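You operate a simulated robot arm through the tools that you are given. There is no shell and no other tool.

You run a simulated robot arm. Do the job below in one go: nothing can be reset, and whatever is moved stays where it is left.

## Task
Bag the purple cloth and lay the bag in the purple tray.
Fine: use the bag in the loader; draw the white slider back before you lift the bag.

Only the result counts: the job must be done as asked and must still hold three seconds after the hand-in. Knocking over, shifting, dropping, spilling or breaking anything else fails it. Flat cloth is picked up by pressing the open fingertips on it (5 to 10 N) and closing them slowly along it; thin cloth reads only 2 to 8 mm in the jaws.

## Robot
A 6-joint arm with a two-finger gripper, fixed in place. Base frame: the origin is at the foot of the arm, x ahead of it, y to its left, z up. Lengths are in mm, angles in rad, forces in N, time in s.
With the tool pointing down near the work surface it reaches from about 100 to 700 mm from the base axis. Its first joint turns from -1.152 to 1.152 rad. Payload 2.45 kg.
The TCP is the grasp point between the finger pads, 30 mm short of the fingertips. In the tool frame z runs along the fingers and y along their closing line. Largest opening 106 mm; the body of the gripper starts 79 mm behind the TCP.
Orientation is told as [roll, pitch, yaw] about the base's x, y, z axes, in that order, counted from this pose: with the fingers straight down and closing along the base's y, the tool's x points along the base's -x, its y along +y and its z along -z.

## Interface
- The arm moves only by the tool arm_command. Its argument "motion" is a list of rows, each an object (a shift or turn left out is 0, a gripper value left out holds the last) with "travel": the shift along the tool's x, y, z in units of 25 mm (1.0 is 25 mm), a list of three; "delta_rot": the turn, a rotation vector about the tool's x, y, z in units of 4 degrees (1.0 is 4 degrees), a list of three; "fingers": the opening in per cent of the stroke, from 0 (shut) to 100 (fully open). In form: [{"travel": [tx, ty, tz], "delta_rot": [wx, wy, wz], "fingers": fingers}, ...]. A call has 1 to 20 rows; each row shifts and turns the commanded pose from where the row before left it, along the tool's axes as they then stand. A call with a number of a shift or a turn outside -1 to 1 is refused whole. Rows are played at 5 a second. More than 50 mm and 0.15 rad between two rows, or a gripper value outside its range, and nothing of the call is played. A pose out of reach is approached as far as the arm can. The call stops where the force on the tool passes 40 N (or 10 N more than at its start, if that is more) or the arm is blocked; 0.2 s more then pass. Each finger travels about 153 mm/s and halts on what it meets, pressing with about 38 N; the grip force reading is that of the motor and also rises with nothing between the fingers. The clock runs only during rows and for 0.2 s after the last one: add rows that do not move to give the fingers time. It gives the time, the measured TCP pose, the force on the tool (base axes), the opening and the grip force at its end, in the units of the frame above (readings bear some noise), with the torque about the TCP (base axes, N m) and any sound that the robot's microphone picked up.
- Cameras (640 x 400 px; columns grow to the right, rows downward): "scene" is fixed at [72.3, 436.3, 1395.8]; the picture's right is [-0.50, -0.86, 0.00], its down [-0.56, 0.33, -0.76] and it looks along [0.66, -0.38, -0.65] (base axes); focal length 347 px, centre (320, 200). "wrist" rides on the gripper at [76, -2, -106] in the tool frame; the picture's right is [0.02, 1.00, 0.00], its down [-0.78, 0.02, -0.62] and it looks along [-0.62, 0.01, 0.78] (tool axes); focal length 247 px, centre (320, 200). There is no depth. A picture from a camera that has moved, and an enlarged one, comes with that camera's place and axes in the base frame and with its lens.
- grab_frame(camera): a new picture of that camera. It takes no simulated time.
- enlarge(camera, box): a new picture of the part [left, top, right, bottom] of that camera's present view, enlarged. It takes no simulated time.
- sign_off(): hands the job in; it is judged then, once.

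Places have to be worked out from the pictures, the camera data and where the tool is seen. Open the gripper and draw the arm clear of the work before you hand the job in, unless the task says otherwise.

The tools are called after "Request:" as a command line: name --argument value ..., lists and objects as JSON in quotes. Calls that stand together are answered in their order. arm_command: Moves the arm, as the interface text tells. Its arguments: {"type":"object","properties":{"motion":{"type":"array","items":{"type":"object","properties":{"travel":{"type":"array","items":{"type":"number"}},"delta_rot":{"type":"array","items":{"type":"number"}},"fingers":{"type":"number"}}}}},"required":["motion"]} The other tools are called the same way: grab_frame (camera) takes a picture; enlarge (camera, box) takes an enlarged picture of a part of a camera's view; sign_off () hands the job in.

At the start:

```text
time_s: 0.0
position: [377.3, -35.9, 1123.6]
tool_rot: [-0.001, 0.001, -0.001]
wrist_force: [0.3, -0.2, -1.0]
wrist_torque: [0.04, -0.01, -0.01]
finger_gap: 106.0
grasp_force: 0.0
```

scene: 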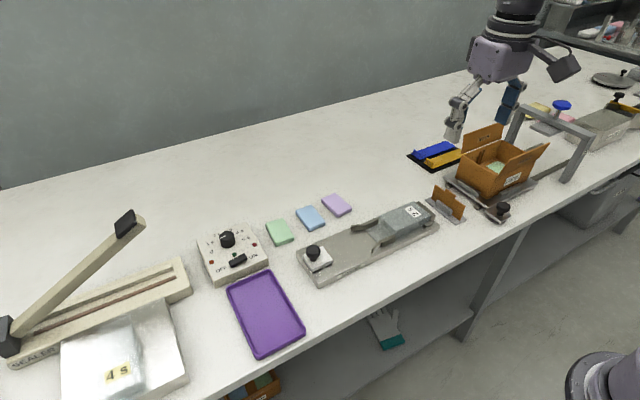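
wrist: 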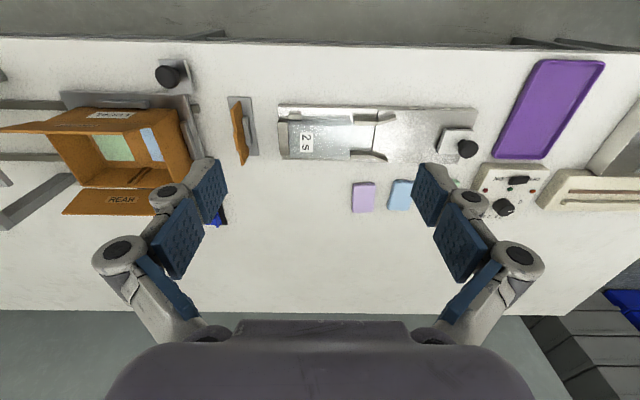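

I start by looking closer at the bag loader, the cloths, and the tray before moving anything.

Request:
enlarge --camera "scene" --box '[180, 160, 480, 360]'

Request:
enlarge --camera "scene" --box '[290, 190, 450, 290]'

Request:
enlarge --camera "wrist" --box '[220, 60, 540, 260]'

Request:
enlarge --camera "scene" --box '[0, 200, 300, 400]'

```text
2.00 times, centred on (330, 260) of scene
camera zoom: at [72.3, 436.3, 1395.8], right [-0.5, -0.86, 0.0], down [-0.56, 0.33, -0.76], along [0.66, -0.38, -0.65], focal length 694 px, centre (300, 80)
```

zoom: 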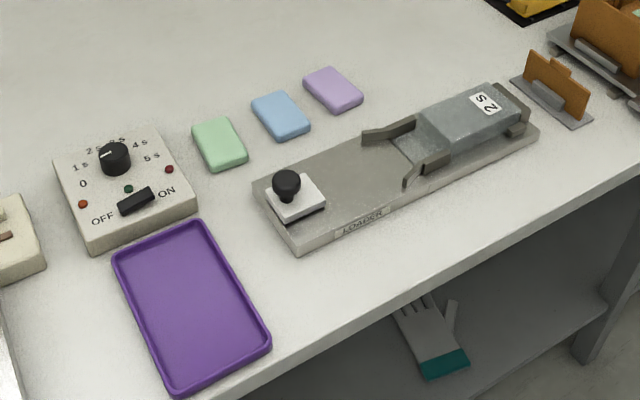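

```text
4.00 times, centred on (370, 240) of scene
camera zoom: at [72.3, 436.3, 1395.8], right [-0.5, -0.86, 0.0], down [-0.56, 0.33, -0.76], along [0.66, -0.38, -0.65], focal length 1388 px, centre (120, 40)
```

zoom: 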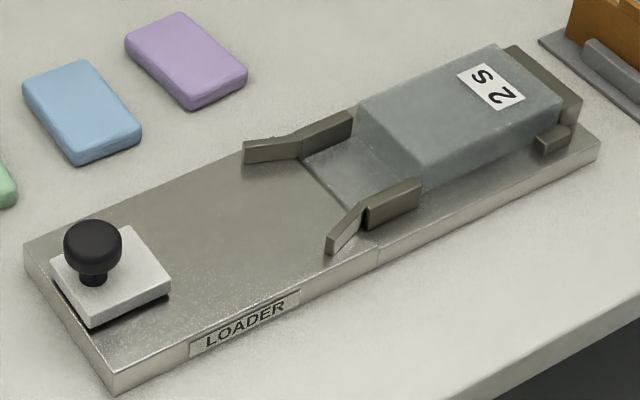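

```text
2.00 times, centred on (380, 160) of wrist
camera zoom: at [300.9, -37.6, 1230.5], right [-0.02, 1.0, 0.0], down [0.78, 0.02, 0.62], along [0.62, 0.01, -0.78], focal length 494 px, centre (200, 280)
```

zoom: 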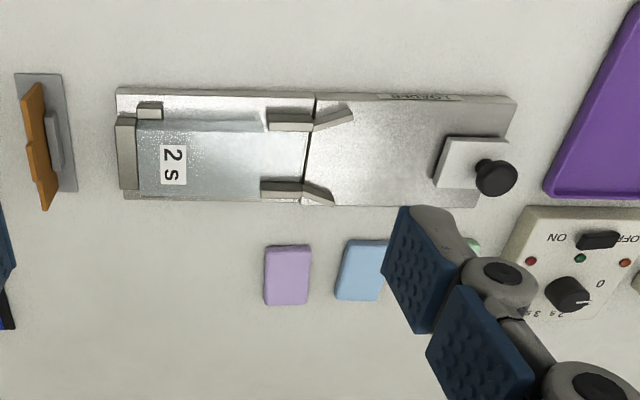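

```text
2.00 times, centred on (150, 300) of scene
camera zoom: at [72.3, 436.3, 1395.8], right [-0.5, -0.86, 0.0], down [-0.56, 0.33, -0.76], along [0.66, -0.38, -0.65], focal length 694 px, centre (660, 0)
```

zoom: 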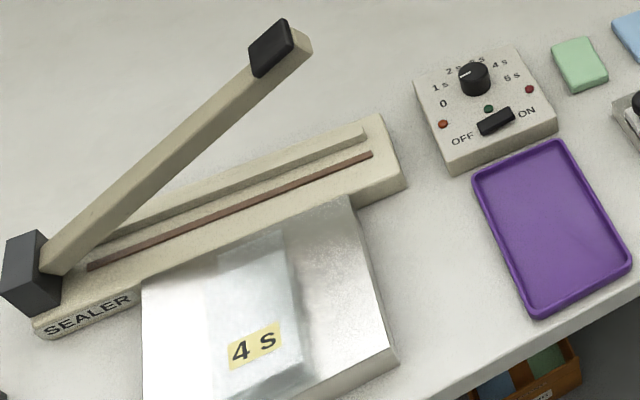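

The newest pictures show the purple cloth as a lilac folded packet, about x 630, y 65, on a surface near z 800. The loader runs along y, with the knob near y 220. I'll move closer to the loader for a better look, staying well above everything.

Request:
arm_command --motion '[{"travel": [0.315, 0.64, 0.95], "fingers": 100}, {"travel": [0.315, 0.64, 0.95]}, {"travel": [0.315, 0.64, 0.95]}, {"travel": [0.315, 0.64, 0.95]}, {"travel": [0.315, 0.64, 0.95]}, {"travel": [0.315, 0.64, 0.95]}, {"travel": [0, 0, 0]}]'

Request:
grab_frame --camera "wrist"

Request:
grab_frame --camera "scene"

```text
time_s: 1.6
position: [329.7, 61.9, 980.7]
tool_rot: [0.0, 0.001, 0.001]
wrist_force: [0.2, 0.3, 0.9]
wrist_torque: [0.01, 0.05, -0.04]
finger_gap: 106.0
grasp_force: 0.1
```

```text
taken
camera wrist: at [252.4, 60.4, 1087.3], right [-0.02, 1.0, 0.0], down [0.78, 0.02, 0.62], along [0.62, 0.01, -0.78], focal length 247 px, centre (320, 200)
```

wrist: 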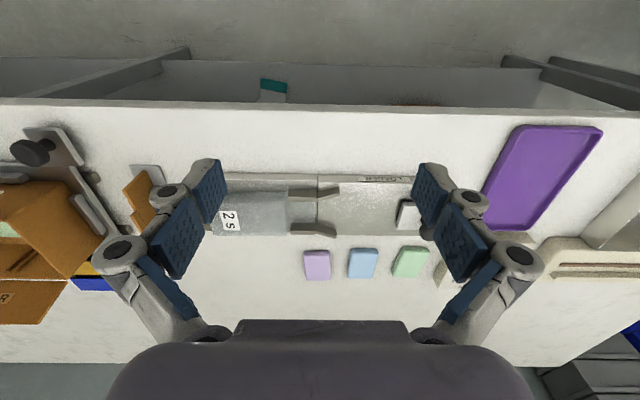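

```text
taken
```

scene: 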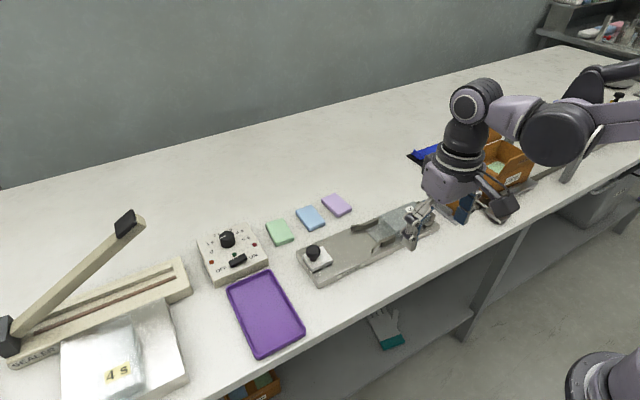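

The loader, cloths and tray are now in view. I'll enlarge the wrist view to measure them.

Request:
enlarge --camera "wrist" --box '[200, 160, 440, 310]'

Request:
enlarge --camera "wrist" --box '[440, 110, 640, 235]'

```text
2.67 times, centred on (320, 235) of wrist
camera zoom: at [252.4, 60.4, 1087.3], right [-0.02, 1.0, 0.0], down [0.78, 0.02, 0.62], along [0.62, 0.01, -0.78], focal length 659 px, centre (320, 107)
```

zoom: 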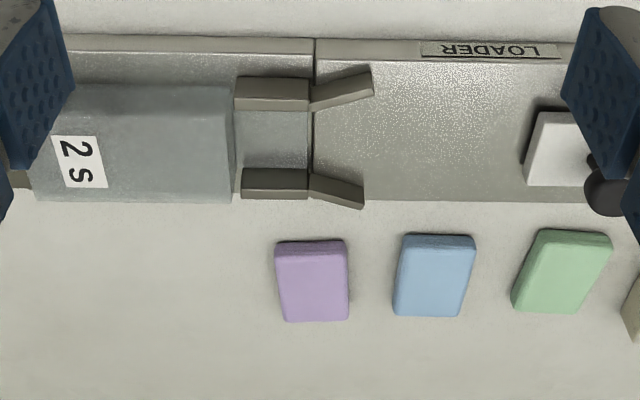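

```text
3.20 times, centred on (540, 172) of wrist
camera zoom: at [252.4, 60.4, 1087.3], right [-0.02, 1.0, 0.0], down [0.78, 0.02, 0.62], along [0.62, 0.01, -0.78], focal length 790 px, centre (-384, 288)
```

zoom: 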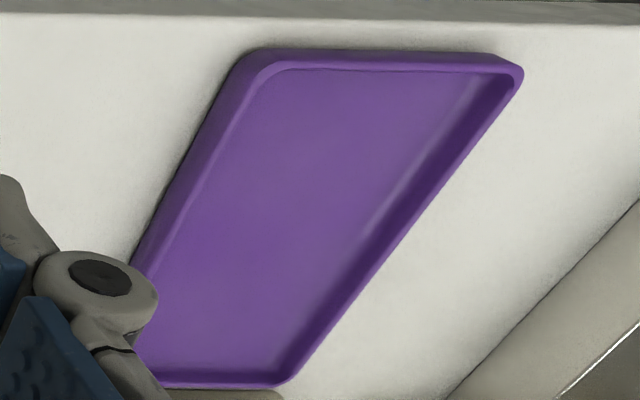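

From two wrist views I put the lilac packet's top near z 795, its centre near x 645, y 62, and its size at about 52 (y) by 80 (x) mm. I'll move in above it for a closer check of its height and position.

Request:
arm_command --motion '[{"travel": [-0.96, 0, 0.4]}, {"travel": [-0.96, 0, 0.4]}, {"travel": [-0.96, 0, 0.4]}, {"travel": [-0.96, 0, 0.4]}, {"travel": [-0.96, 0, 0.4]}, {"travel": [0, 0, 0]}]'

Request:
grab_frame --camera "wrist"

Request:
enlarge --camera "wrist" --box '[220, 120, 420, 245]'

Request:
enlarge --camera "scene" --box '[290, 150, 450, 250]'

```text
time_s: 3.0
position: [449.9, 59.9, 930.8]
tool_rot: [0.001, 0.0, 0.0]
wrist_force: [0.1, 0.9, 0.2]
wrist_torque: [0.0, 0.02, -0.04]
finger_gap: 105.8
grasp_force: 0.1
```

```text
taken
camera wrist: at [373.1, 58.2, 1036.8], right [-0.02, 1.0, 0.0], down [0.78, 0.02, 0.62], along [0.62, 0.01, -0.78], focal length 247 px, centre (320, 200)
```

wrist: 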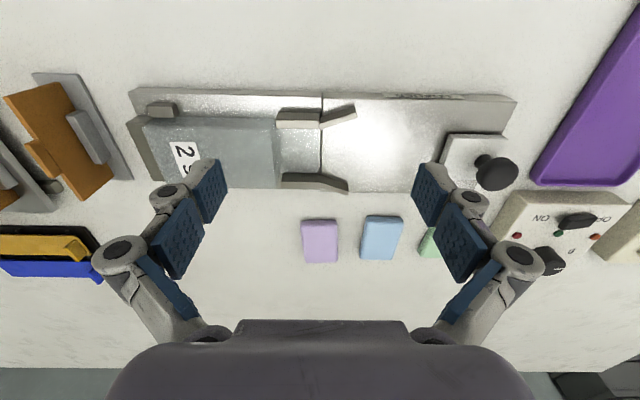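

```text
3.20 times, centred on (320, 182) of wrist
camera zoom: at [373.1, 58.2, 1036.8], right [-0.02, 1.0, 0.0], down [0.78, 0.02, 0.62], along [0.62, 0.01, -0.78], focal length 790 px, centre (320, 256)
```

zoom: 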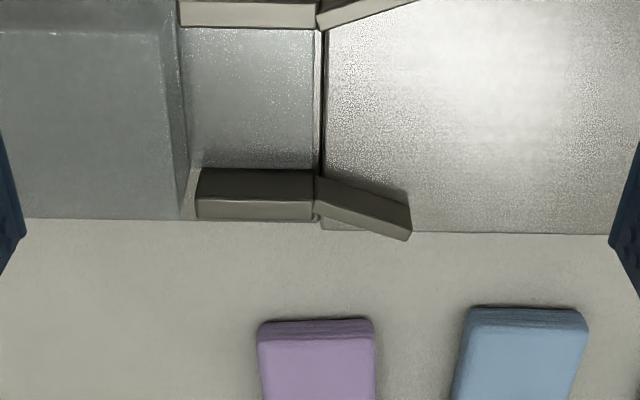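

```text
4.00 times, centred on (370, 200) of scene
camera zoom: at [72.3, 436.3, 1395.8], right [-0.5, -0.86, 0.0], down [-0.56, 0.33, -0.76], along [0.66, -0.38, -0.65], focal length 1388 px, centre (120, 200)
```

zoom: 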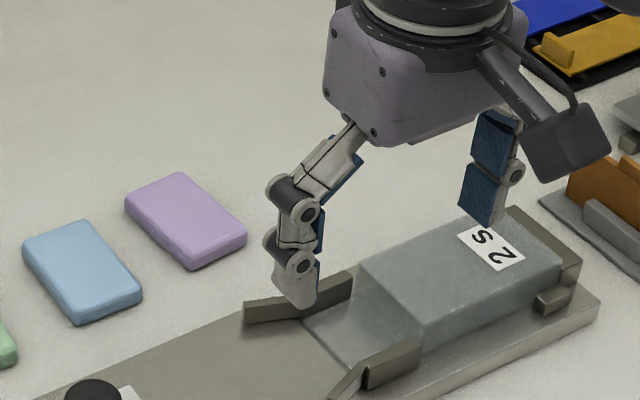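

The packet is confirmed near y 60 with its near edge around x 607, turned about 4° counterclockwise. Before picking it up I'll enlarge both ends of the loader and the slider.

Request:
enlarge --camera "wrist" --box '[110, 70, 310, 195]'

Request:
enlarge --camera "wrist" --box '[310, 70, 510, 195]'

Request:
enlarge --camera "wrist" --box '[260, 200, 440, 290]'

Request:
enlarge --camera "scene" --box '[210, 240, 370, 360]'

```text
3.20 times, centred on (210, 132) of wrist
camera zoom: at [373.1, 58.2, 1036.8], right [-0.02, 1.0, 0.0], down [0.78, 0.02, 0.62], along [0.62, 0.01, -0.78], focal length 790 px, centre (672, 416)
```

zoom: 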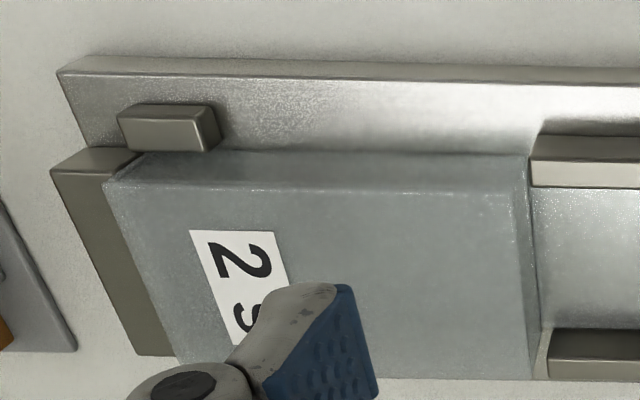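

```text
3.20 times, centred on (410, 132) of wrist
camera zoom: at [373.1, 58.2, 1036.8], right [-0.02, 1.0, 0.0], down [0.78, 0.02, 0.62], along [0.62, 0.01, -0.78], focal length 790 px, centre (32, 416)
```

zoom: 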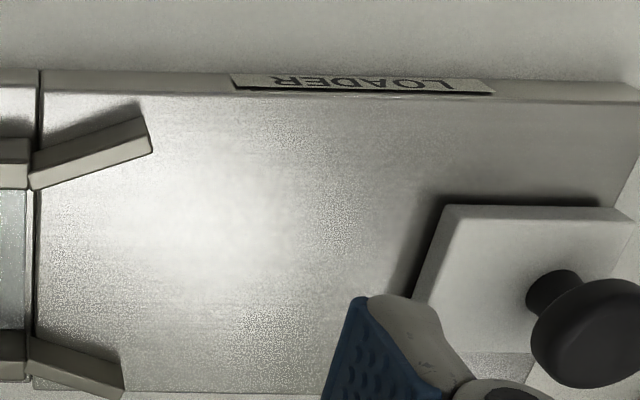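

```text
3.56 times, centred on (350, 245) of wrist
camera zoom: at [373.1, 58.2, 1036.8], right [-0.02, 1.0, 0.0], down [0.78, 0.02, 0.62], along [0.62, 0.01, -0.78], focal length 878 px, centre (213, 40)
```

zoom: 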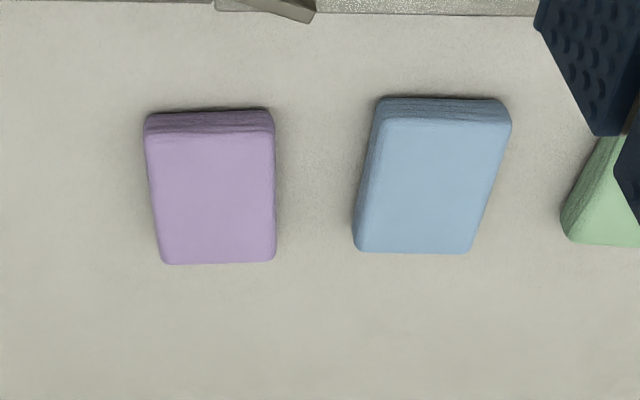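

```text
3.33 times, centred on (290, 300) of scene
camera zoom: at [72.3, 436.3, 1395.8], right [-0.5, -0.86, 0.0], down [-0.56, 0.33, -0.76], along [0.66, -0.38, -0.65], focal length 1157 px, centre (420, -133)
```

zoom: 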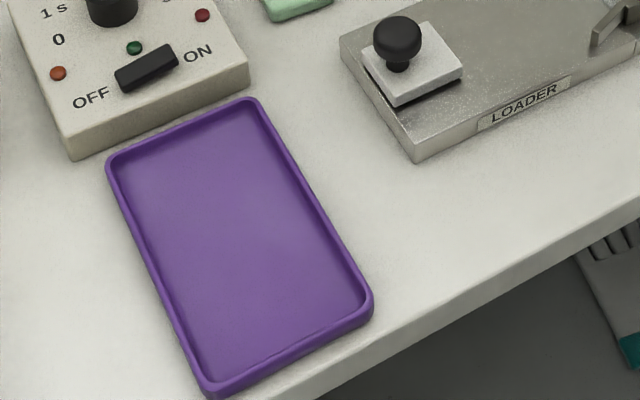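

Lilac packet: centre about (647, 63), yaw about +0.068 rad, top about z 797. The blue packet's edge is near y 124, so I'll open to about 76 mm only. Next I go above the packet and align the yaw.

Request:
arm_command --motion '[{"travel": [-0.985, 0.0175, 0], "fingers": 72}, {"travel": [-0.985, 0.0175, 0]}, {"travel": [-0.985, 0.0175, 0]}, {"travel": [-0.985, 0.0175, 0]}, {"travel": [-0.985, 0.0175, 0]}, {"travel": [-0.985, 0.0175, 0]}, {"travel": [-0.985, 0.0175, 0]}, {"travel": [-0.985, 0.0175, 0]}, {"delta_rot": [0, 0, -0.975]}, {"travel": [0, 0, 0.9]}, {"travel": [0, 0, 0.9]}, {"travel": [0, 0, 0]}, {"travel": [0, 0, 0]}]'

Request:
grab_frame --camera "wrist"

Request:
enlarge --camera "scene" --box '[270, 130, 430, 230]'

```text
time_s: 5.8
position: [644.7, 64.1, 888.5]
tool_rot: [0.0, -0.002, 0.07]
wrist_force: [0.9, 0.0, -0.4]
wrist_torque: [0.03, -0.02, 0.01]
finger_gap: 76.4
grasp_force: 0.2
```

```text
taken
camera wrist: at [569.7, 56.3, 994.3], right [-0.09, 1.0, 0.0], down [0.78, 0.07, 0.62], along [0.62, 0.06, -0.78], focal length 247 px, centre (320, 200)
```

wrist: 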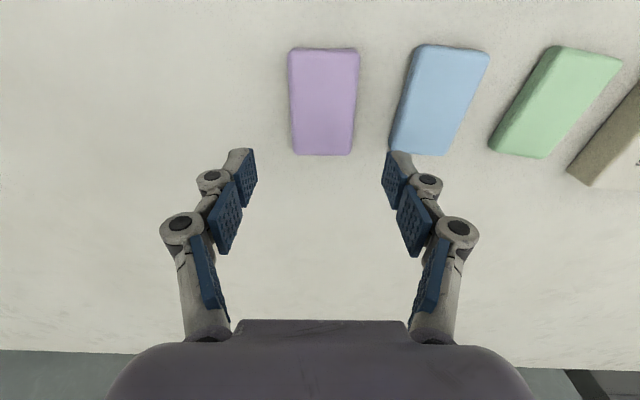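

```text
4.00 times, centred on (350, 180) of scene
camera zoom: at [72.3, 436.3, 1395.8], right [-0.5, -0.86, 0.0], down [-0.56, 0.33, -0.76], along [0.66, -0.38, -0.65], focal length 1388 px, centre (200, 280)
```

zoom: 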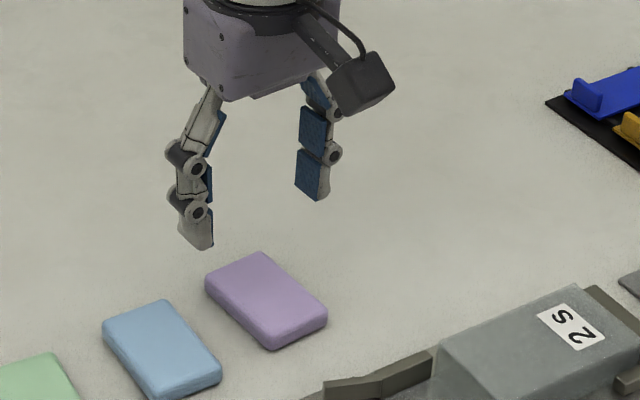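

The closer view puts the packet centre about 11 mm nearer the base than the TCP, with its top nearer z 807. I'll shift back 10 mm and lower to just above table level, checking the readings.

Request:
arm_command --motion '[{"travel": [0.42, 0.02, 0]}, {"travel": [0, 0, 0.6]}, {"travel": [0, 0, 0.6]}, {"travel": [0, 0, 0.5]}, {"travel": [0, 0, 0.3]}, {"travel": [0, 0, 0]}]'

Request:
grab_frame --camera "wrist"

Request:
enlarge --camera "scene" --box '[290, 160, 390, 222]'

```text
time_s: 7.2
position: [637.9, 63.1, 837.4]
tool_rot: [-0.001, 0.0, 0.068]
wrist_force: [-0.1, -0.1, 0.4]
wrist_torque: [0.03, -0.02, 0.01]
finger_gap: 76.3
grasp_force: 0.0
```

```text
taken
camera wrist: at [561.2, 56.5, 943.3], right [-0.09, 1.0, 0.0], down [0.78, 0.07, 0.62], along [0.62, 0.06, -0.78], focal length 247 px, centre (320, 200)
```

wrist: 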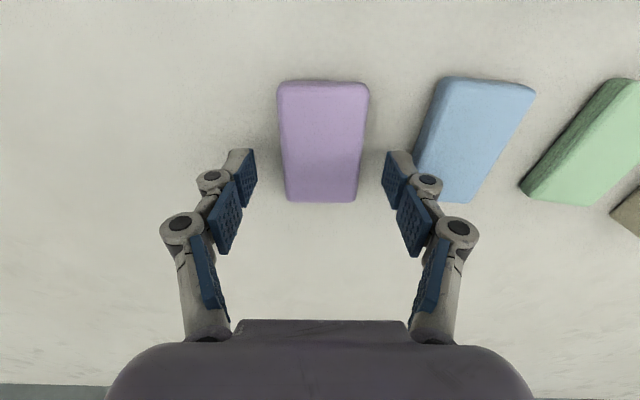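

```text
6.40 times, centred on (340, 191) of scene
camera zoom: at [72.3, 436.3, 1395.8], right [-0.5, -0.86, 0.0], down [-0.56, 0.33, -0.76], along [0.66, -0.38, -0.65], focal length 2221 px, centre (192, 258)
```

zoom: 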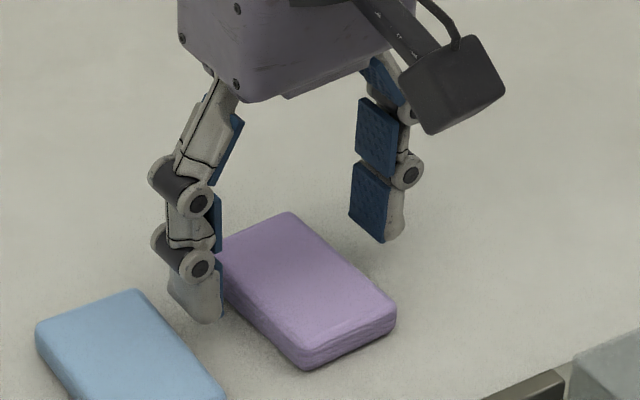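

The fingers straddle the packet evenly, with the fingertips near z 807. I'll nudge 4 mm toward the base and go down in 2 mm steps, watching the force.

Request:
arm_command --motion '[{"travel": [0.16, 0.02, 0]}, {"travel": [0, 0, 0.08]}, {"travel": [0, 0, 0.08]}, {"travel": [0, 0, 0.08]}, {"travel": [0, 0, 0]}]'

Request:
enlarge --camera "scene" --box '[290, 160, 390, 222]'

```text
time_s: 8.4
position: [632.5, 62.8, 830.9]
tool_rot: [0.0, 0.0, 0.069]
wrist_force: [-0.7, 0.7, 0.3]
wrist_torque: [-0.01, 0.0, 0.02]
finger_gap: 76.3
grasp_force: 0.0
```

```text
6.40 times, centred on (340, 191) of scene
camera zoom: at [72.3, 436.3, 1395.8], right [-0.5, -0.86, 0.0], down [-0.56, 0.33, -0.76], along [0.66, -0.38, -0.65], focal length 2221 px, centre (192, 258)
```

zoom: 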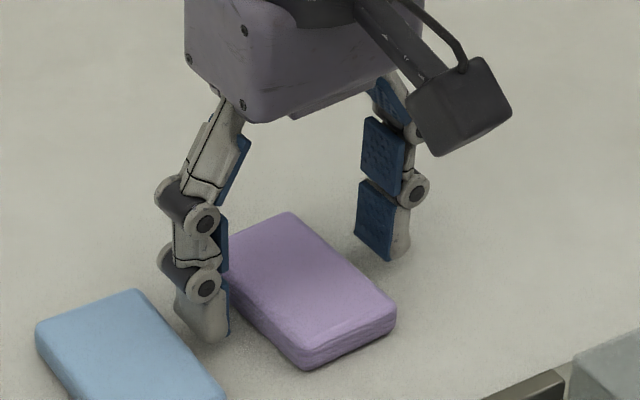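

No contact yet with the tips at about z 801. I'll continue in 1.5 mm steps.

Request:
arm_command --motion '[{"travel": [0, 0, 0.06]}, {"travel": [0, 0, 0.06]}, {"travel": [0, 0, 0.06]}, {"travel": [0, 0, 0]}]'

Request:
enlarge --camera "scene" --box '[290, 160, 390, 222]'

```text
time_s: 9.4
position: [632.7, 64.4, 826.7]
tool_rot: [0.0, 0.0, 0.069]
wrist_force: [1.1, 0.8, -0.1]
wrist_torque: [0.0, 0.0, 0.02]
finger_gap: 76.7
grasp_force: 0.0
```

```text
6.40 times, centred on (340, 191) of scene
camera zoom: at [72.3, 436.3, 1395.8], right [-0.5, -0.86, 0.0], down [-0.56, 0.33, -0.76], along [0.66, -0.38, -0.65], focal length 2221 px, centre (192, 258)
```

zoom: 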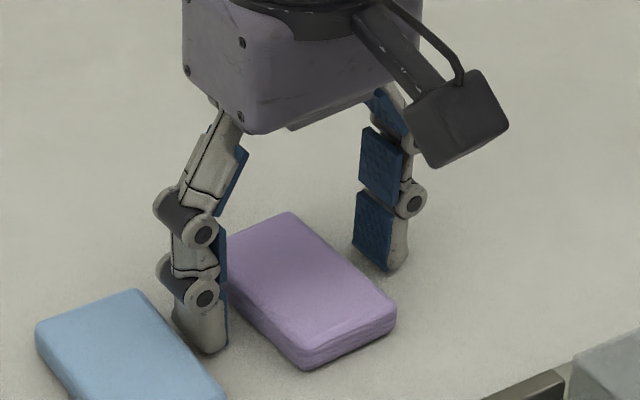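

Still free at tip z about 797. I continue down in small steps.

Request:
arm_command --motion '[{"travel": [0, 0, 0.06]}, {"travel": [0, 0, 0.06]}, {"travel": [0, 0, 0]}]'

Request:
grab_frame --camera "wrist"

Request:
enlarge --camera "scene" --box '[300, 180, 360, 218]'

```text
time_s: 10.2
position: [632.1, 65.1, 824.7]
tool_rot: [0.0, 0.0, 0.069]
wrist_force: [0.5, 1.0, 3.4]
wrist_torque: [0.0, 0.0, -0.02]
finger_gap: 77.0
grasp_force: 0.2
```

```text
taken
camera wrist: at [556.3, 57.0, 929.1], right [-0.09, 1.0, 0.0], down [0.78, 0.07, 0.62], along [0.62, 0.06, -0.78], focal length 247 px, centre (320, 200)
```

wrist: 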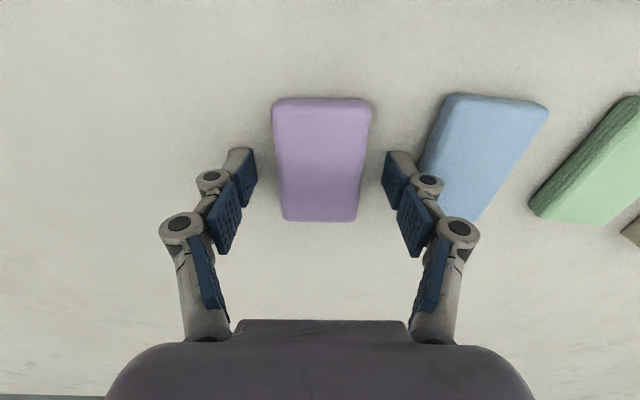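

```text
10.53 times, centred on (330, 199) of scene
camera zoom: at [72.3, 436.3, 1395.8], right [-0.5, -0.86, 0.0], down [-0.56, 0.33, -0.76], along [0.66, -0.38, -0.65], focal length 3653 px, centre (215, 210)
```

zoom: 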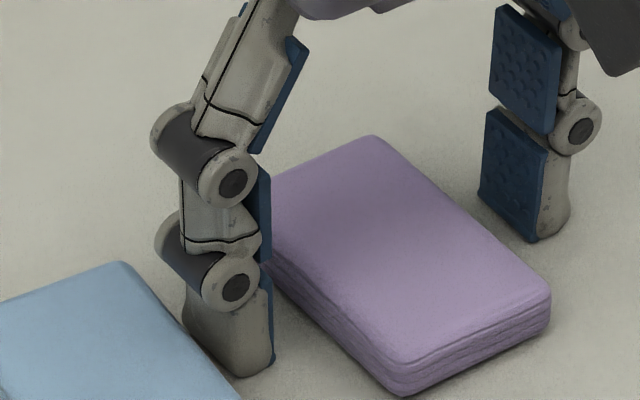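

A 3.4 N reading shows the tips are just touching the table, so the surface is at about z 794.5. I'll lift 1.5 mm and close slowly on the packet's sides.

Request:
arm_command --motion '[{"travel": [0, 0, -0.08]}, {"fingers": 66}, {"fingers": 60}, {"fingers": 56}, {"fingers": 53}, {"fingers": 50}, {"fingers": 47}, {"fingers": 44}, {"fingers": 41}, {"travel": [0, 0, 0]}, {"travel": [0, 0, 0]}]'

Request:
grab_frame --camera "wrist"

Request:
enlarge --camera "scene" --box '[300, 180, 360, 218]'

```text
time_s: 11.5
position: [632.5, 63.7, 828.4]
tool_rot: [-0.001, -0.001, 0.068]
wrist_force: [-1.9, 1.4, 20.8]
wrist_torque: [0.11, 0.13, -0.01]
finger_gap: 45.8
grasp_force: 45.4
stopped in row 6: the force on the tool passed its limit at 48 N (the readings are from after the stop); the commanded pose is now the measured one
```

```text
taken
camera wrist: at [556.0, 57.7, 934.8], right [-0.09, 1.0, 0.0], down [0.78, 0.07, 0.62], along [0.62, 0.06, -0.78], focal length 247 px, centre (320, 200)
```

wrist: 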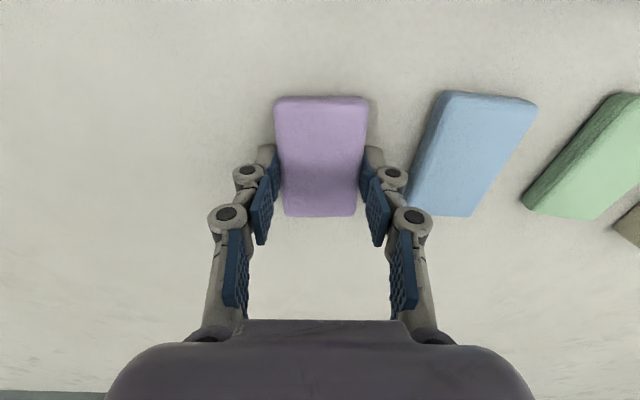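

```text
10.53 times, centred on (330, 199) of scene
camera zoom: at [71.9, 436.3, 1395.8], right [-0.5, -0.86, 0.0], down [-0.56, 0.33, -0.76], along [0.66, -0.38, -0.65], focal length 3653 px, centre (215, 210)
```

zoom: 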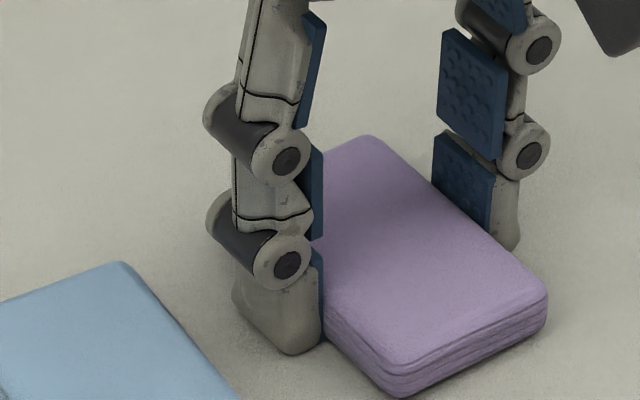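

The jaws met the packet (gap about 46 mm, grip about 45 N) while the tips pressed a little on the table. I'll hold the closing command, lift a few mm and check the grip.

Request:
arm_command --motion '[{"travel": [0, 0, -0.08], "fingers": 40}, {"travel": [0, 0, -0.12]}, {"travel": [0, 0, -0.2]}, {"travel": [0, 0, 0]}]'

Request:
grab_frame --camera "wrist"

Request:
enlarge --camera "scene" --box '[300, 170, 380, 220]'

```text
time_s: 12.5
position: [633.7, 64.2, 836.4]
tool_rot: [0.001, 0.001, 0.069]
wrist_force: [-0.4, 0.2, 0.8]
wrist_torque: [-0.03, 0.0, 0.0]
finger_gap: 45.8
grasp_force: 37.7
```

```text
taken
camera wrist: at [557.0, 57.2, 943.1], right [-0.09, 1.0, 0.0], down [0.78, 0.07, 0.62], along [0.62, 0.06, -0.78], focal length 247 px, centre (320, 200)
```

wrist: 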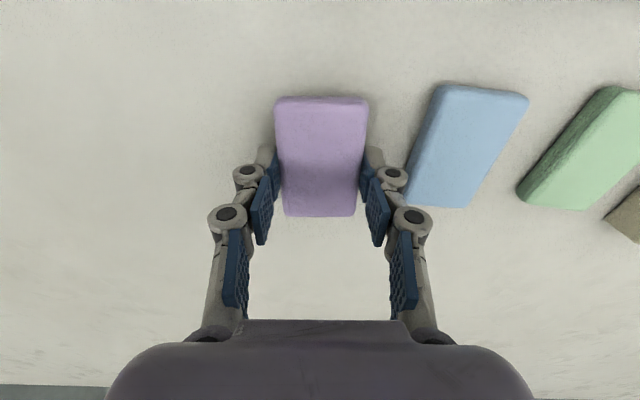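

```text
8.00 times, centred on (340, 195) of scene
camera zoom: at [72.3, 436.3, 1395.8], right [-0.5, -0.86, 0.0], down [-0.56, 0.33, -0.76], along [0.66, -0.38, -0.65], focal length 2776 px, centre (160, 240)
```

zoom: 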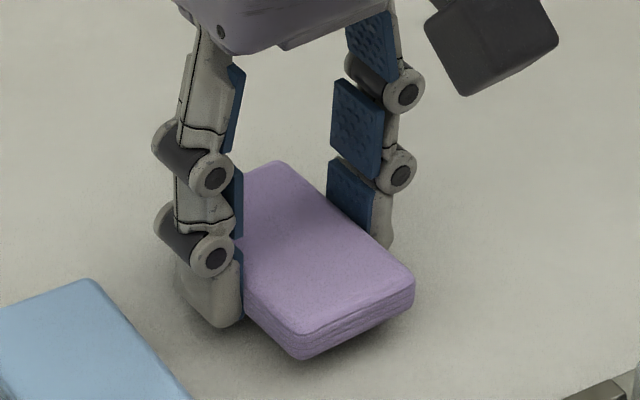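

The packet is lifted cleanly, centred in the jaws. The loader plate spans about x 438–538 with its top near z 817. The guides leave about 55 mm of gap centred near x 485, and the slider front is near y 171. I'll raise the packet and carry it over the plate.

Request:
arm_command --motion '[{"travel": [0, 0, -0.9]}, {"travel": [0, 0, -0.95]}, {"travel": [0, 0, -0.95]}, {"travel": [0, 0, -0.95]}, {"travel": [0.98, 0.387, 0]}, {"travel": [0.98, 0.387, 0]}, {"travel": [0.98, 0.387, 0]}, {"travel": [0.98, 0.387, 0]}, {"travel": [0.98, 0.387, 0]}, {"travel": [0.96, 0.387, 0]}, {"travel": [0, 0, 0]}]'

Request:
grab_frame --camera "wrist"

Request:
grab_frame --camera "scene"

```text
time_s: 14.9
position: [480.8, 112.0, 932.3]
tool_rot: [0.0, -0.001, 0.068]
wrist_force: [0.7, 0.7, -0.6]
wrist_torque: [-0.02, -0.03, -0.01]
finger_gap: 45.7
grasp_force: 38.4
```

```text
taken
camera wrist: at [405.4, 104.3, 1036.9], right [-0.09, 1.0, 0.0], down [0.78, 0.07, 0.62], along [0.62, 0.06, -0.78], focal length 247 px, centre (320, 200)
```

wrist: 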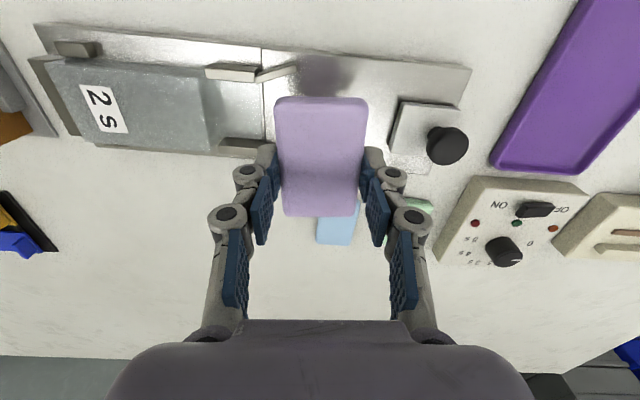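

```text
taken
```

scene: 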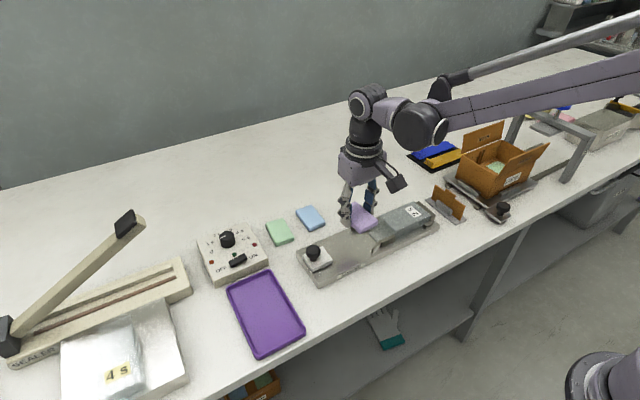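

The packet hangs over the plate with its long side along x. I'll turn the tool about 94° so the long side lies along the loader and the camera faces the bag mouth.

Request:
arm_command --motion '[{"delta_rot": [0, 0, 0.9]}, {"delta_rot": [0, 0, 1]}, {"delta_rot": [0, 0, 1]}, {"delta_rot": [0, 0, 1]}, {"delta_rot": [0, 0, 1]}, {"delta_rot": [0, 0, 1]}, {"delta_rot": [0, 0, 1]}, {"delta_rot": [0, 0, 1]}, {"delta_rot": [0, 0, 1]}, {"delta_rot": [0, 0, 1]}, {"delta_rot": [0, 0, 1]}, {"delta_rot": [0, 0, 1]}, {"delta_rot": [0, 0, 1]}, {"delta_rot": [0, 0, 1]}, {"delta_rot": [0, 0, 1]}, {"delta_rot": [0, 0, 1]}, {"delta_rot": [0, 0, 1]}, {"delta_rot": [0, 0, 1]}, {"delta_rot": [0, 0, 1]}, {"delta_rot": [0, 0, 0]}]'

Request:
arm_command --motion '[{"delta_rot": [0, 0, 1]}, {"delta_rot": [0, 0, 1]}, {"delta_rot": [0, 0, 1]}, {"delta_rot": [0, 0, 1]}, {"delta_rot": [0, 0, 0.57]}, {"delta_rot": [0, 0, 0]}, {"delta_rot": [0, 0, 0]}]'

Request:
grab_frame --camera "wrist"

Request:
grab_frame --camera "scene"

```text
time_s: 19.1
position: [481.4, 112.3, 931.6]
tool_rot: [0.0, 0.0, -1.254]
wrist_force: [-0.2, 0.5, -0.3]
wrist_torque: [0.03, 0.04, -0.05]
finger_gap: 45.8
grasp_force: 37.9
```

```text
time_s: 20.7
position: [482.2, 113.4, 931.1]
tool_rot: [-0.001, 0.0, -1.571]
wrist_force: [0.4, 0.0, -0.6]
wrist_torque: [0.03, -0.03, 0.02]
finger_gap: 45.8
grasp_force: 37.7
```

```text
taken
camera wrist: at [480.6, 189.3, 1037.7], right [1.0, 0.02, 0.0], down [0.02, -0.78, 0.62], along [0.01, -0.62, -0.78], focal length 247 px, centre (320, 200)
```

wrist: 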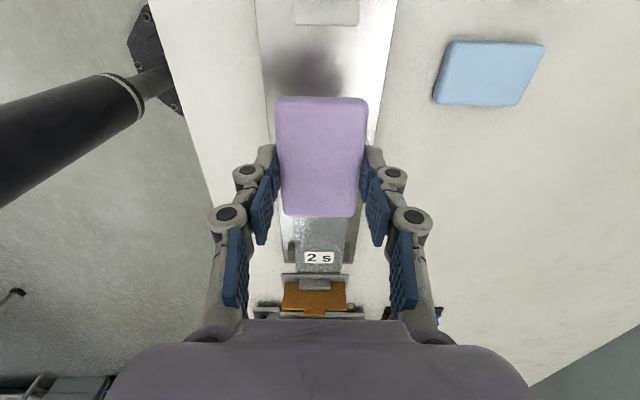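

```text
taken
```

scene: 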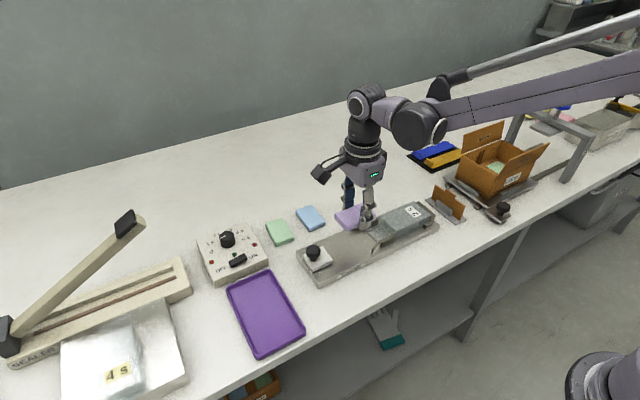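

The turn is done. The plate edges in this view put the loader's centreline at x about 483, so the packet is nearly centred. I'll shift 5 mm toward the slider and lower to check alignment with the guides.

Request:
arm_command --motion '[{"travel": [0.2, 0.03, 0]}, {"travel": [0, 0, 0.8]}, {"travel": [0, 0, 0.8]}, {"travel": [0, 0, 0.6]}, {"travel": [0, 0, 0]}]'

Request:
grab_frame --camera "wrist"

Request:
enlarge --camera "wrist" --box '[220, 60, 420, 270]'

Request:
enlarge --camera "scene" --box '[290, 180, 450, 280]'

```text
time_s: 21.9
position: [483.5, 117.2, 876.4]
tool_rot: [0.0, 0.001, -1.572]
wrist_force: [1.0, -0.3, 0.5]
wrist_torque: [-0.03, -0.02, -0.01]
finger_gap: 45.8
grasp_force: 37.2
```

```text
taken
camera wrist: at [481.9, 193.1, 982.4], right [1.0, 0.02, 0.0], down [0.02, -0.78, 0.62], along [0.01, -0.62, -0.78], focal length 247 px, centre (320, 200)
```

wrist: 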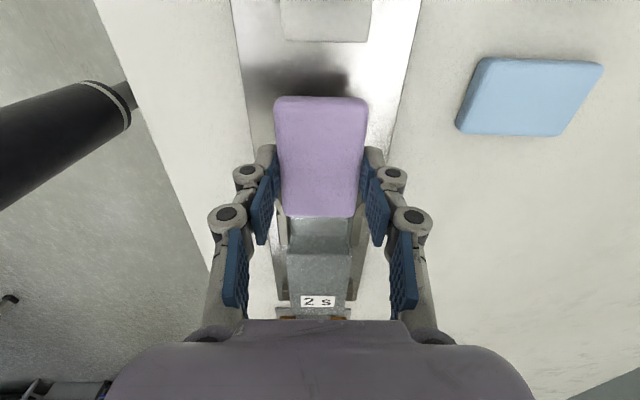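

```text
1.90 times, centred on (320, 165) of wrist
camera zoom: at [481.9, 193.1, 982.4], right [1.0, 0.02, 0.0], down [0.02, -0.78, 0.62], along [0.01, -0.62, -0.78], focal length 470 px, centre (320, 267)
```

zoom: 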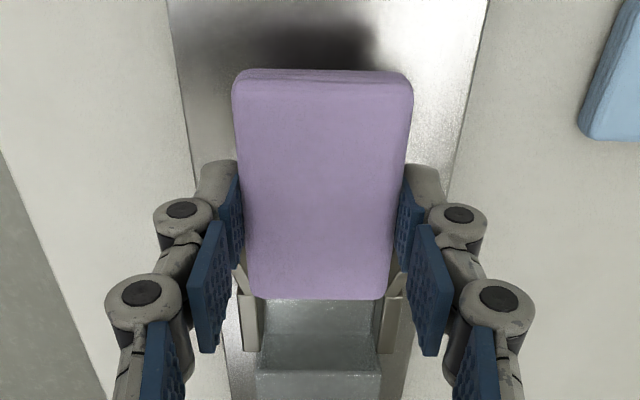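

```text
4.00 times, centred on (370, 230) of scene
camera zoom: at [72.3, 436.3, 1395.8], right [-0.5, -0.86, 0.0], down [-0.56, 0.33, -0.76], along [0.66, -0.38, -0.65], focal length 1388 px, centre (120, 80)
```

zoom: 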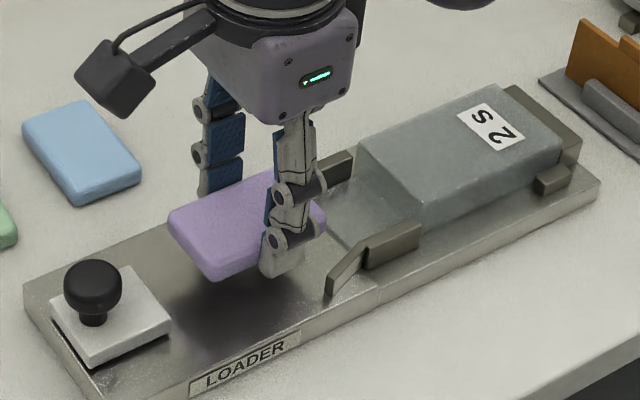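

The packet is centred between the guides (guide centre about x 484.5) and about 20 mm clear of the slider. I'll shift 1 mm in x and lower it to the plate, the last part in small steps.

Request:
arm_command --motion '[{"travel": [0, 0.04, 0.4]}, {"travel": [0, 0, 0.4]}, {"travel": [0, 0, 0.06]}, {"travel": [0, 0, 0.06]}, {"travel": [0, 0, 0]}]'

Request:
enlarge --camera "scene" --box '[290, 180, 450, 280]'

```text
time_s: 23.1
position: [483.6, 118.3, 851.3]
tool_rot: [0.001, 0.0, -1.571]
wrist_force: [-0.3, 0.4, -0.6]
wrist_torque: [-0.03, 0.01, 0.0]
finger_gap: 45.6
grasp_force: 38.1
```

```text
4.00 times, centred on (370, 230) of scene
camera zoom: at [72.3, 436.3, 1395.8], right [-0.5, -0.86, 0.0], down [-0.56, 0.33, -0.76], along [0.66, -0.38, -0.65], focal length 1388 px, centre (120, 80)
```

zoom: 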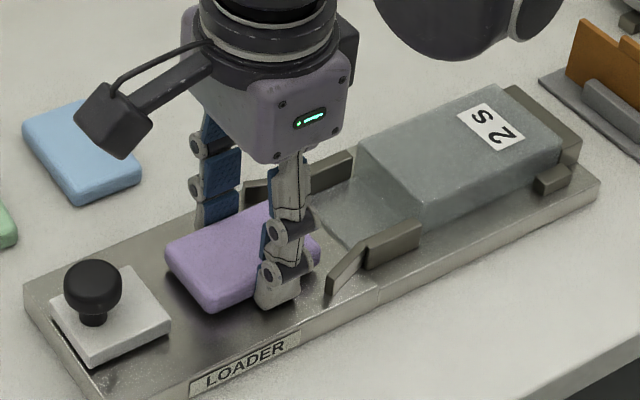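

No contact yet at TCP z 851. I continue down slowly.

Request:
arm_command --motion '[{"travel": [0, 0, 0.05]}, {"travel": [0, 0, 0.05]}, {"travel": [0, 0, 0.05]}, {"travel": [0, 0, 0]}]'

Request:
enlarge --camera "scene" --box '[300, 200, 400, 262]'

```text
time_s: 24.1
position: [483.6, 117.5, 849.9]
tool_rot: [0.0, -0.001, -1.571]
wrist_force: [-0.7, 0.2, 0.0]
wrist_torque: [-0.02, -0.01, 0.01]
finger_gap: 45.8
grasp_force: 38.9
```

```text
6.40 times, centred on (350, 231) of scene
camera zoom: at [72.3, 436.3, 1395.8], right [-0.5, -0.86, 0.0], down [-0.56, 0.33, -0.76], along [0.66, -0.38, -0.65], focal length 2221 px, centre (128, 2)
```

zoom: 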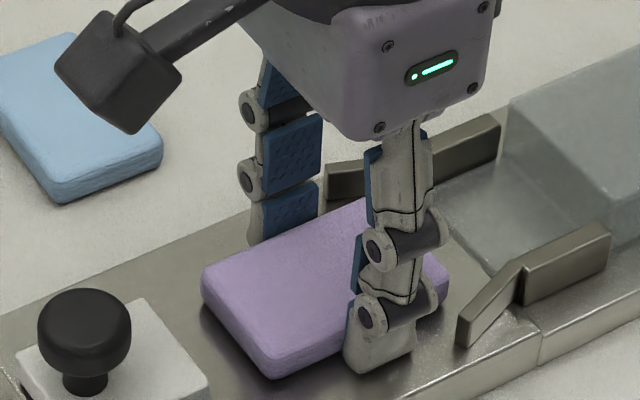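

Still floating slightly. I keep stepping down while watching the vertical force.

Request:
arm_command --motion '[{"travel": [0, 0, 0.05]}, {"travel": [0, 0, 0.05]}, {"travel": [0, 0, 0]}]'

Request:
arm_command --motion '[{"travel": [0, 0, 0.05]}, {"travel": [0, 0, 0.05]}, {"travel": [0, 0, 0]}]'

Request:
enlarge --camera "scene" --box '[300, 200, 400, 262]'

```text
time_s: 24.9
position: [483.9, 117.5, 848.4]
tool_rot: [0.0, -0.001, -1.571]
wrist_force: [-1.6, -0.2, 9.0]
wrist_torque: [0.03, 0.03, -0.04]
finger_gap: 45.9
grasp_force: 38.0
stopped in row 3: the force on the tool passed its limit at 42 N (the readings are from after the stop); the commanded pose is now the measured one
```

```text
time_s: 25.4
position: [483.8, 117.7, 848.8]
tool_rot: [-0.002, -0.001, -1.569]
wrist_force: [-3.0, 0.2, 10.8]
wrist_torque: [-0.02, -0.16, -0.01]
finger_gap: 45.8
grasp_force: 38.2
stopped in row 2: the force on the tool passed its limit at 45 N (the readings are from after the stop); the commanded pose is now the measured one
```

```text
6.40 times, centred on (350, 231) of scene
camera zoom: at [72.1, 436.3, 1395.8], right [-0.5, -0.86, 0.0], down [-0.56, 0.33, -0.76], along [0.66, -0.38, -0.65], focal length 2221 px, centre (128, 2)
```

zoom: 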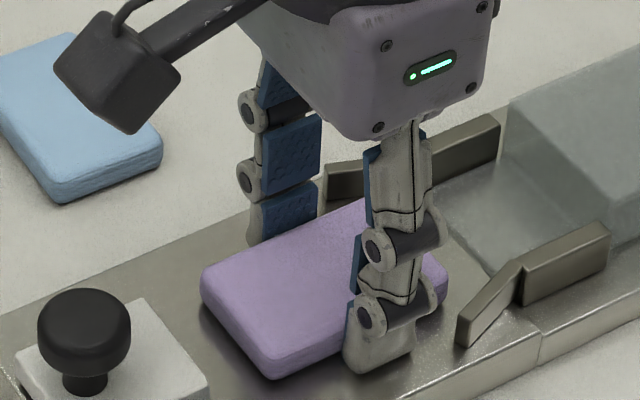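

The packet and tips rest on the plate (9–11 N, TCP z about 848.5, so the plate is near z 815). I'll open moderately, then rise straight up.

Request:
arm_command --motion '[{"travel": [0, 0, -0.03], "fingers": 46}, {"fingers": 50}, {"fingers": 56}, {"fingers": 62}, {"travel": [0, 0, 0]}, {"travel": [0, 0, -0.2]}, {"travel": [0, 0, -0.5]}, {"travel": [0, 0, -0.9]}, {"travel": [0, 0, -0.9]}, {"travel": [0, 0, 0]}]'

Request:
grab_frame --camera "wrist"

Request:
enlarge --camera "scene" --box '[290, 190, 450, 290]'

```text
time_s: 27.6
position: [483.1, 117.9, 913.7]
tool_rot: [-0.001, 0.0, -1.569]
wrist_force: [-0.1, 0.0, 0.8]
wrist_torque: [0.0, -0.01, -0.03]
finger_gap: 65.9
grasp_force: 0.0
```

```text
taken
camera wrist: at [482.0, 193.5, 1018.3], right [1.0, 0.02, 0.0], down [0.02, -0.78, 0.62], along [0.01, -0.62, -0.78], focal length 247 px, centre (320, 200)
```

wrist: 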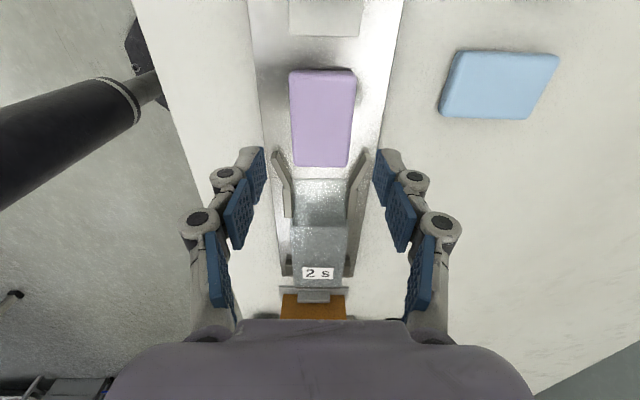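

```text
4.00 times, centred on (370, 240) of scene
camera zoom: at [72.3, 436.3, 1395.8], right [-0.5, -0.86, 0.0], down [-0.56, 0.33, -0.76], along [0.66, -0.38, -0.65], focal length 1388 px, centre (120, 40)
```

zoom: 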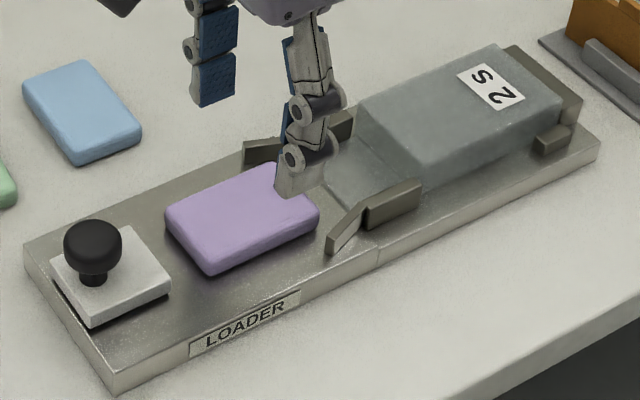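

The packet lies straight on the plate ahead of the funnel. I'll enlarge to check its line with the guides and bag mouth.

Request:
enlarge --camera "wrist" --box '[240, 50, 400, 150]'

Request:
enlarge --camera "wrist" --box '[240, 140, 400, 320]'

Request:
enlarge --camera "scene" --box '[360, 190, 450, 246]'

```text
4.00 times, centred on (320, 100) of wrist
camera zoom: at [482.0, 193.5, 1018.3], right [1.0, 0.02, 0.0], down [0.02, -0.78, 0.62], along [0.01, -0.62, -0.78], focal length 988 px, centre (320, 600)
```

zoom: 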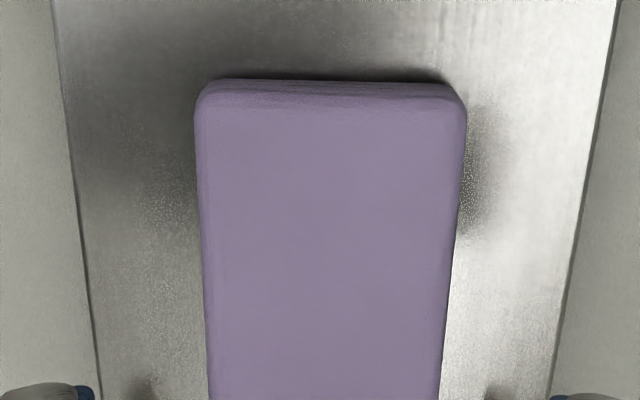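

```text
2.22 times, centred on (320, 230) of wrist
camera zoom: at [482.0, 193.5, 1018.3], right [1.0, 0.02, 0.0], down [0.02, -0.78, 0.62], along [0.01, -0.62, -0.78], focal length 549 px, centre (320, 133)
```

zoom: 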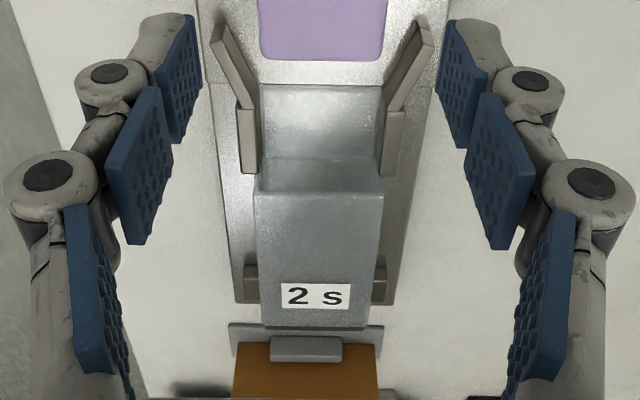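

```text
7.11 times, centred on (405, 218) of scene
camera zoom: at [72.3, 436.3, 1395.8], right [-0.5, -0.86, 0.0], down [-0.56, 0.33, -0.76], along [0.66, -0.38, -0.65], focal length 2468 px, centre (-284, 72)
```

zoom: 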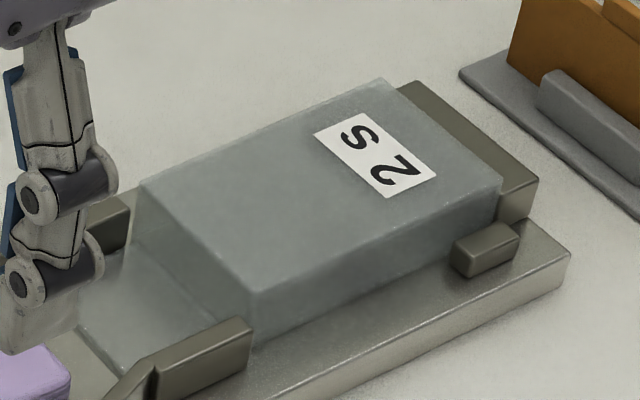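

The packet lines up with the guides to under 1 mm. Now I move back above the slider knob to locate it.

Request:
arm_command --motion '[{"travel": [0, 0, -0.8]}, {"travel": [0.95, 0.04, 0]}, {"travel": [0.95, 0, 0]}, {"travel": [0.95, 0, 0]}, {"travel": [0.95, 0, 0]}, {"travel": [0.8, 0, 0]}, {"travel": [0, 0, 0]}]'

Request:
grab_frame --camera "wrist"

Request:
enlarge --camera "wrist" --box '[240, 80, 400, 200]'

Request:
enlarge --camera "scene" --box '[270, 200, 370, 290]'

```text
time_s: 29.2
position: [486.6, 234.1, 931.4]
tool_rot: [-0.001, -0.001, -1.57]
wrist_force: [0.1, 0.7, -1.0]
wrist_torque: [0.04, -0.02, 0.03]
finger_gap: 66.0
grasp_force: 0.1
```

```text
taken
camera wrist: at [484.4, 309.5, 1037.5], right [1.0, 0.02, 0.0], down [0.02, -0.78, 0.62], along [0.01, -0.62, -0.78], focal length 247 px, centre (320, 200)
```

wrist: 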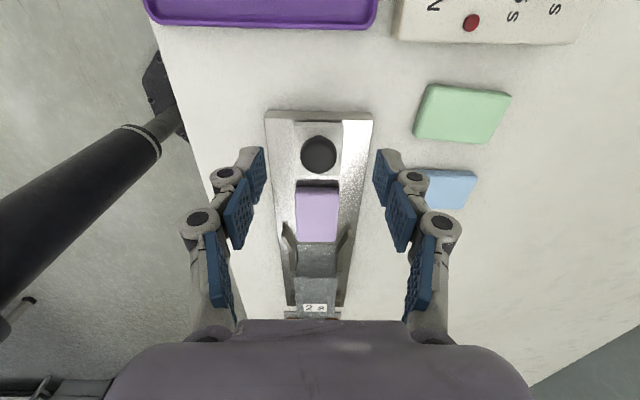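

```text
3.33 times, centred on (320, 140) of wrist
camera zoom: at [484.4, 309.5, 1037.5], right [1.0, 0.02, 0.0], down [0.02, -0.78, 0.62], along [0.01, -0.62, -0.78], focal length 823 px, centre (320, 400)
```

zoom: 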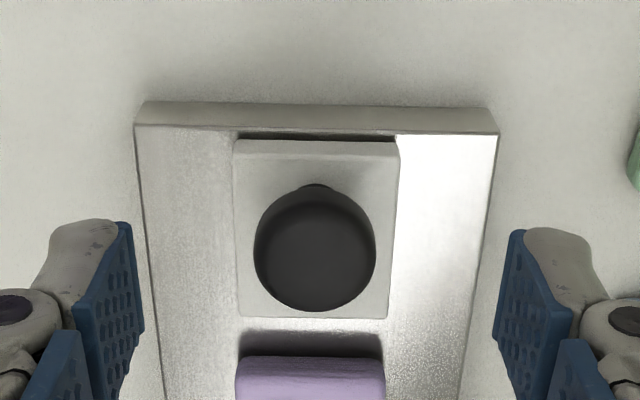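

```text
4.44 times, centred on (320, 245) of scene
camera zoom: at [72.3, 436.3, 1395.8], right [-0.5, -0.86, 0.0], down [-0.56, 0.33, -0.76], along [0.66, -0.38, -0.65], focal length 1542 px, centre (320, 0)
```

zoom: 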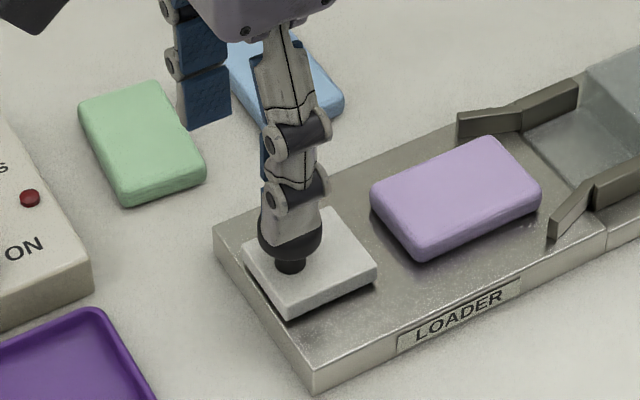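

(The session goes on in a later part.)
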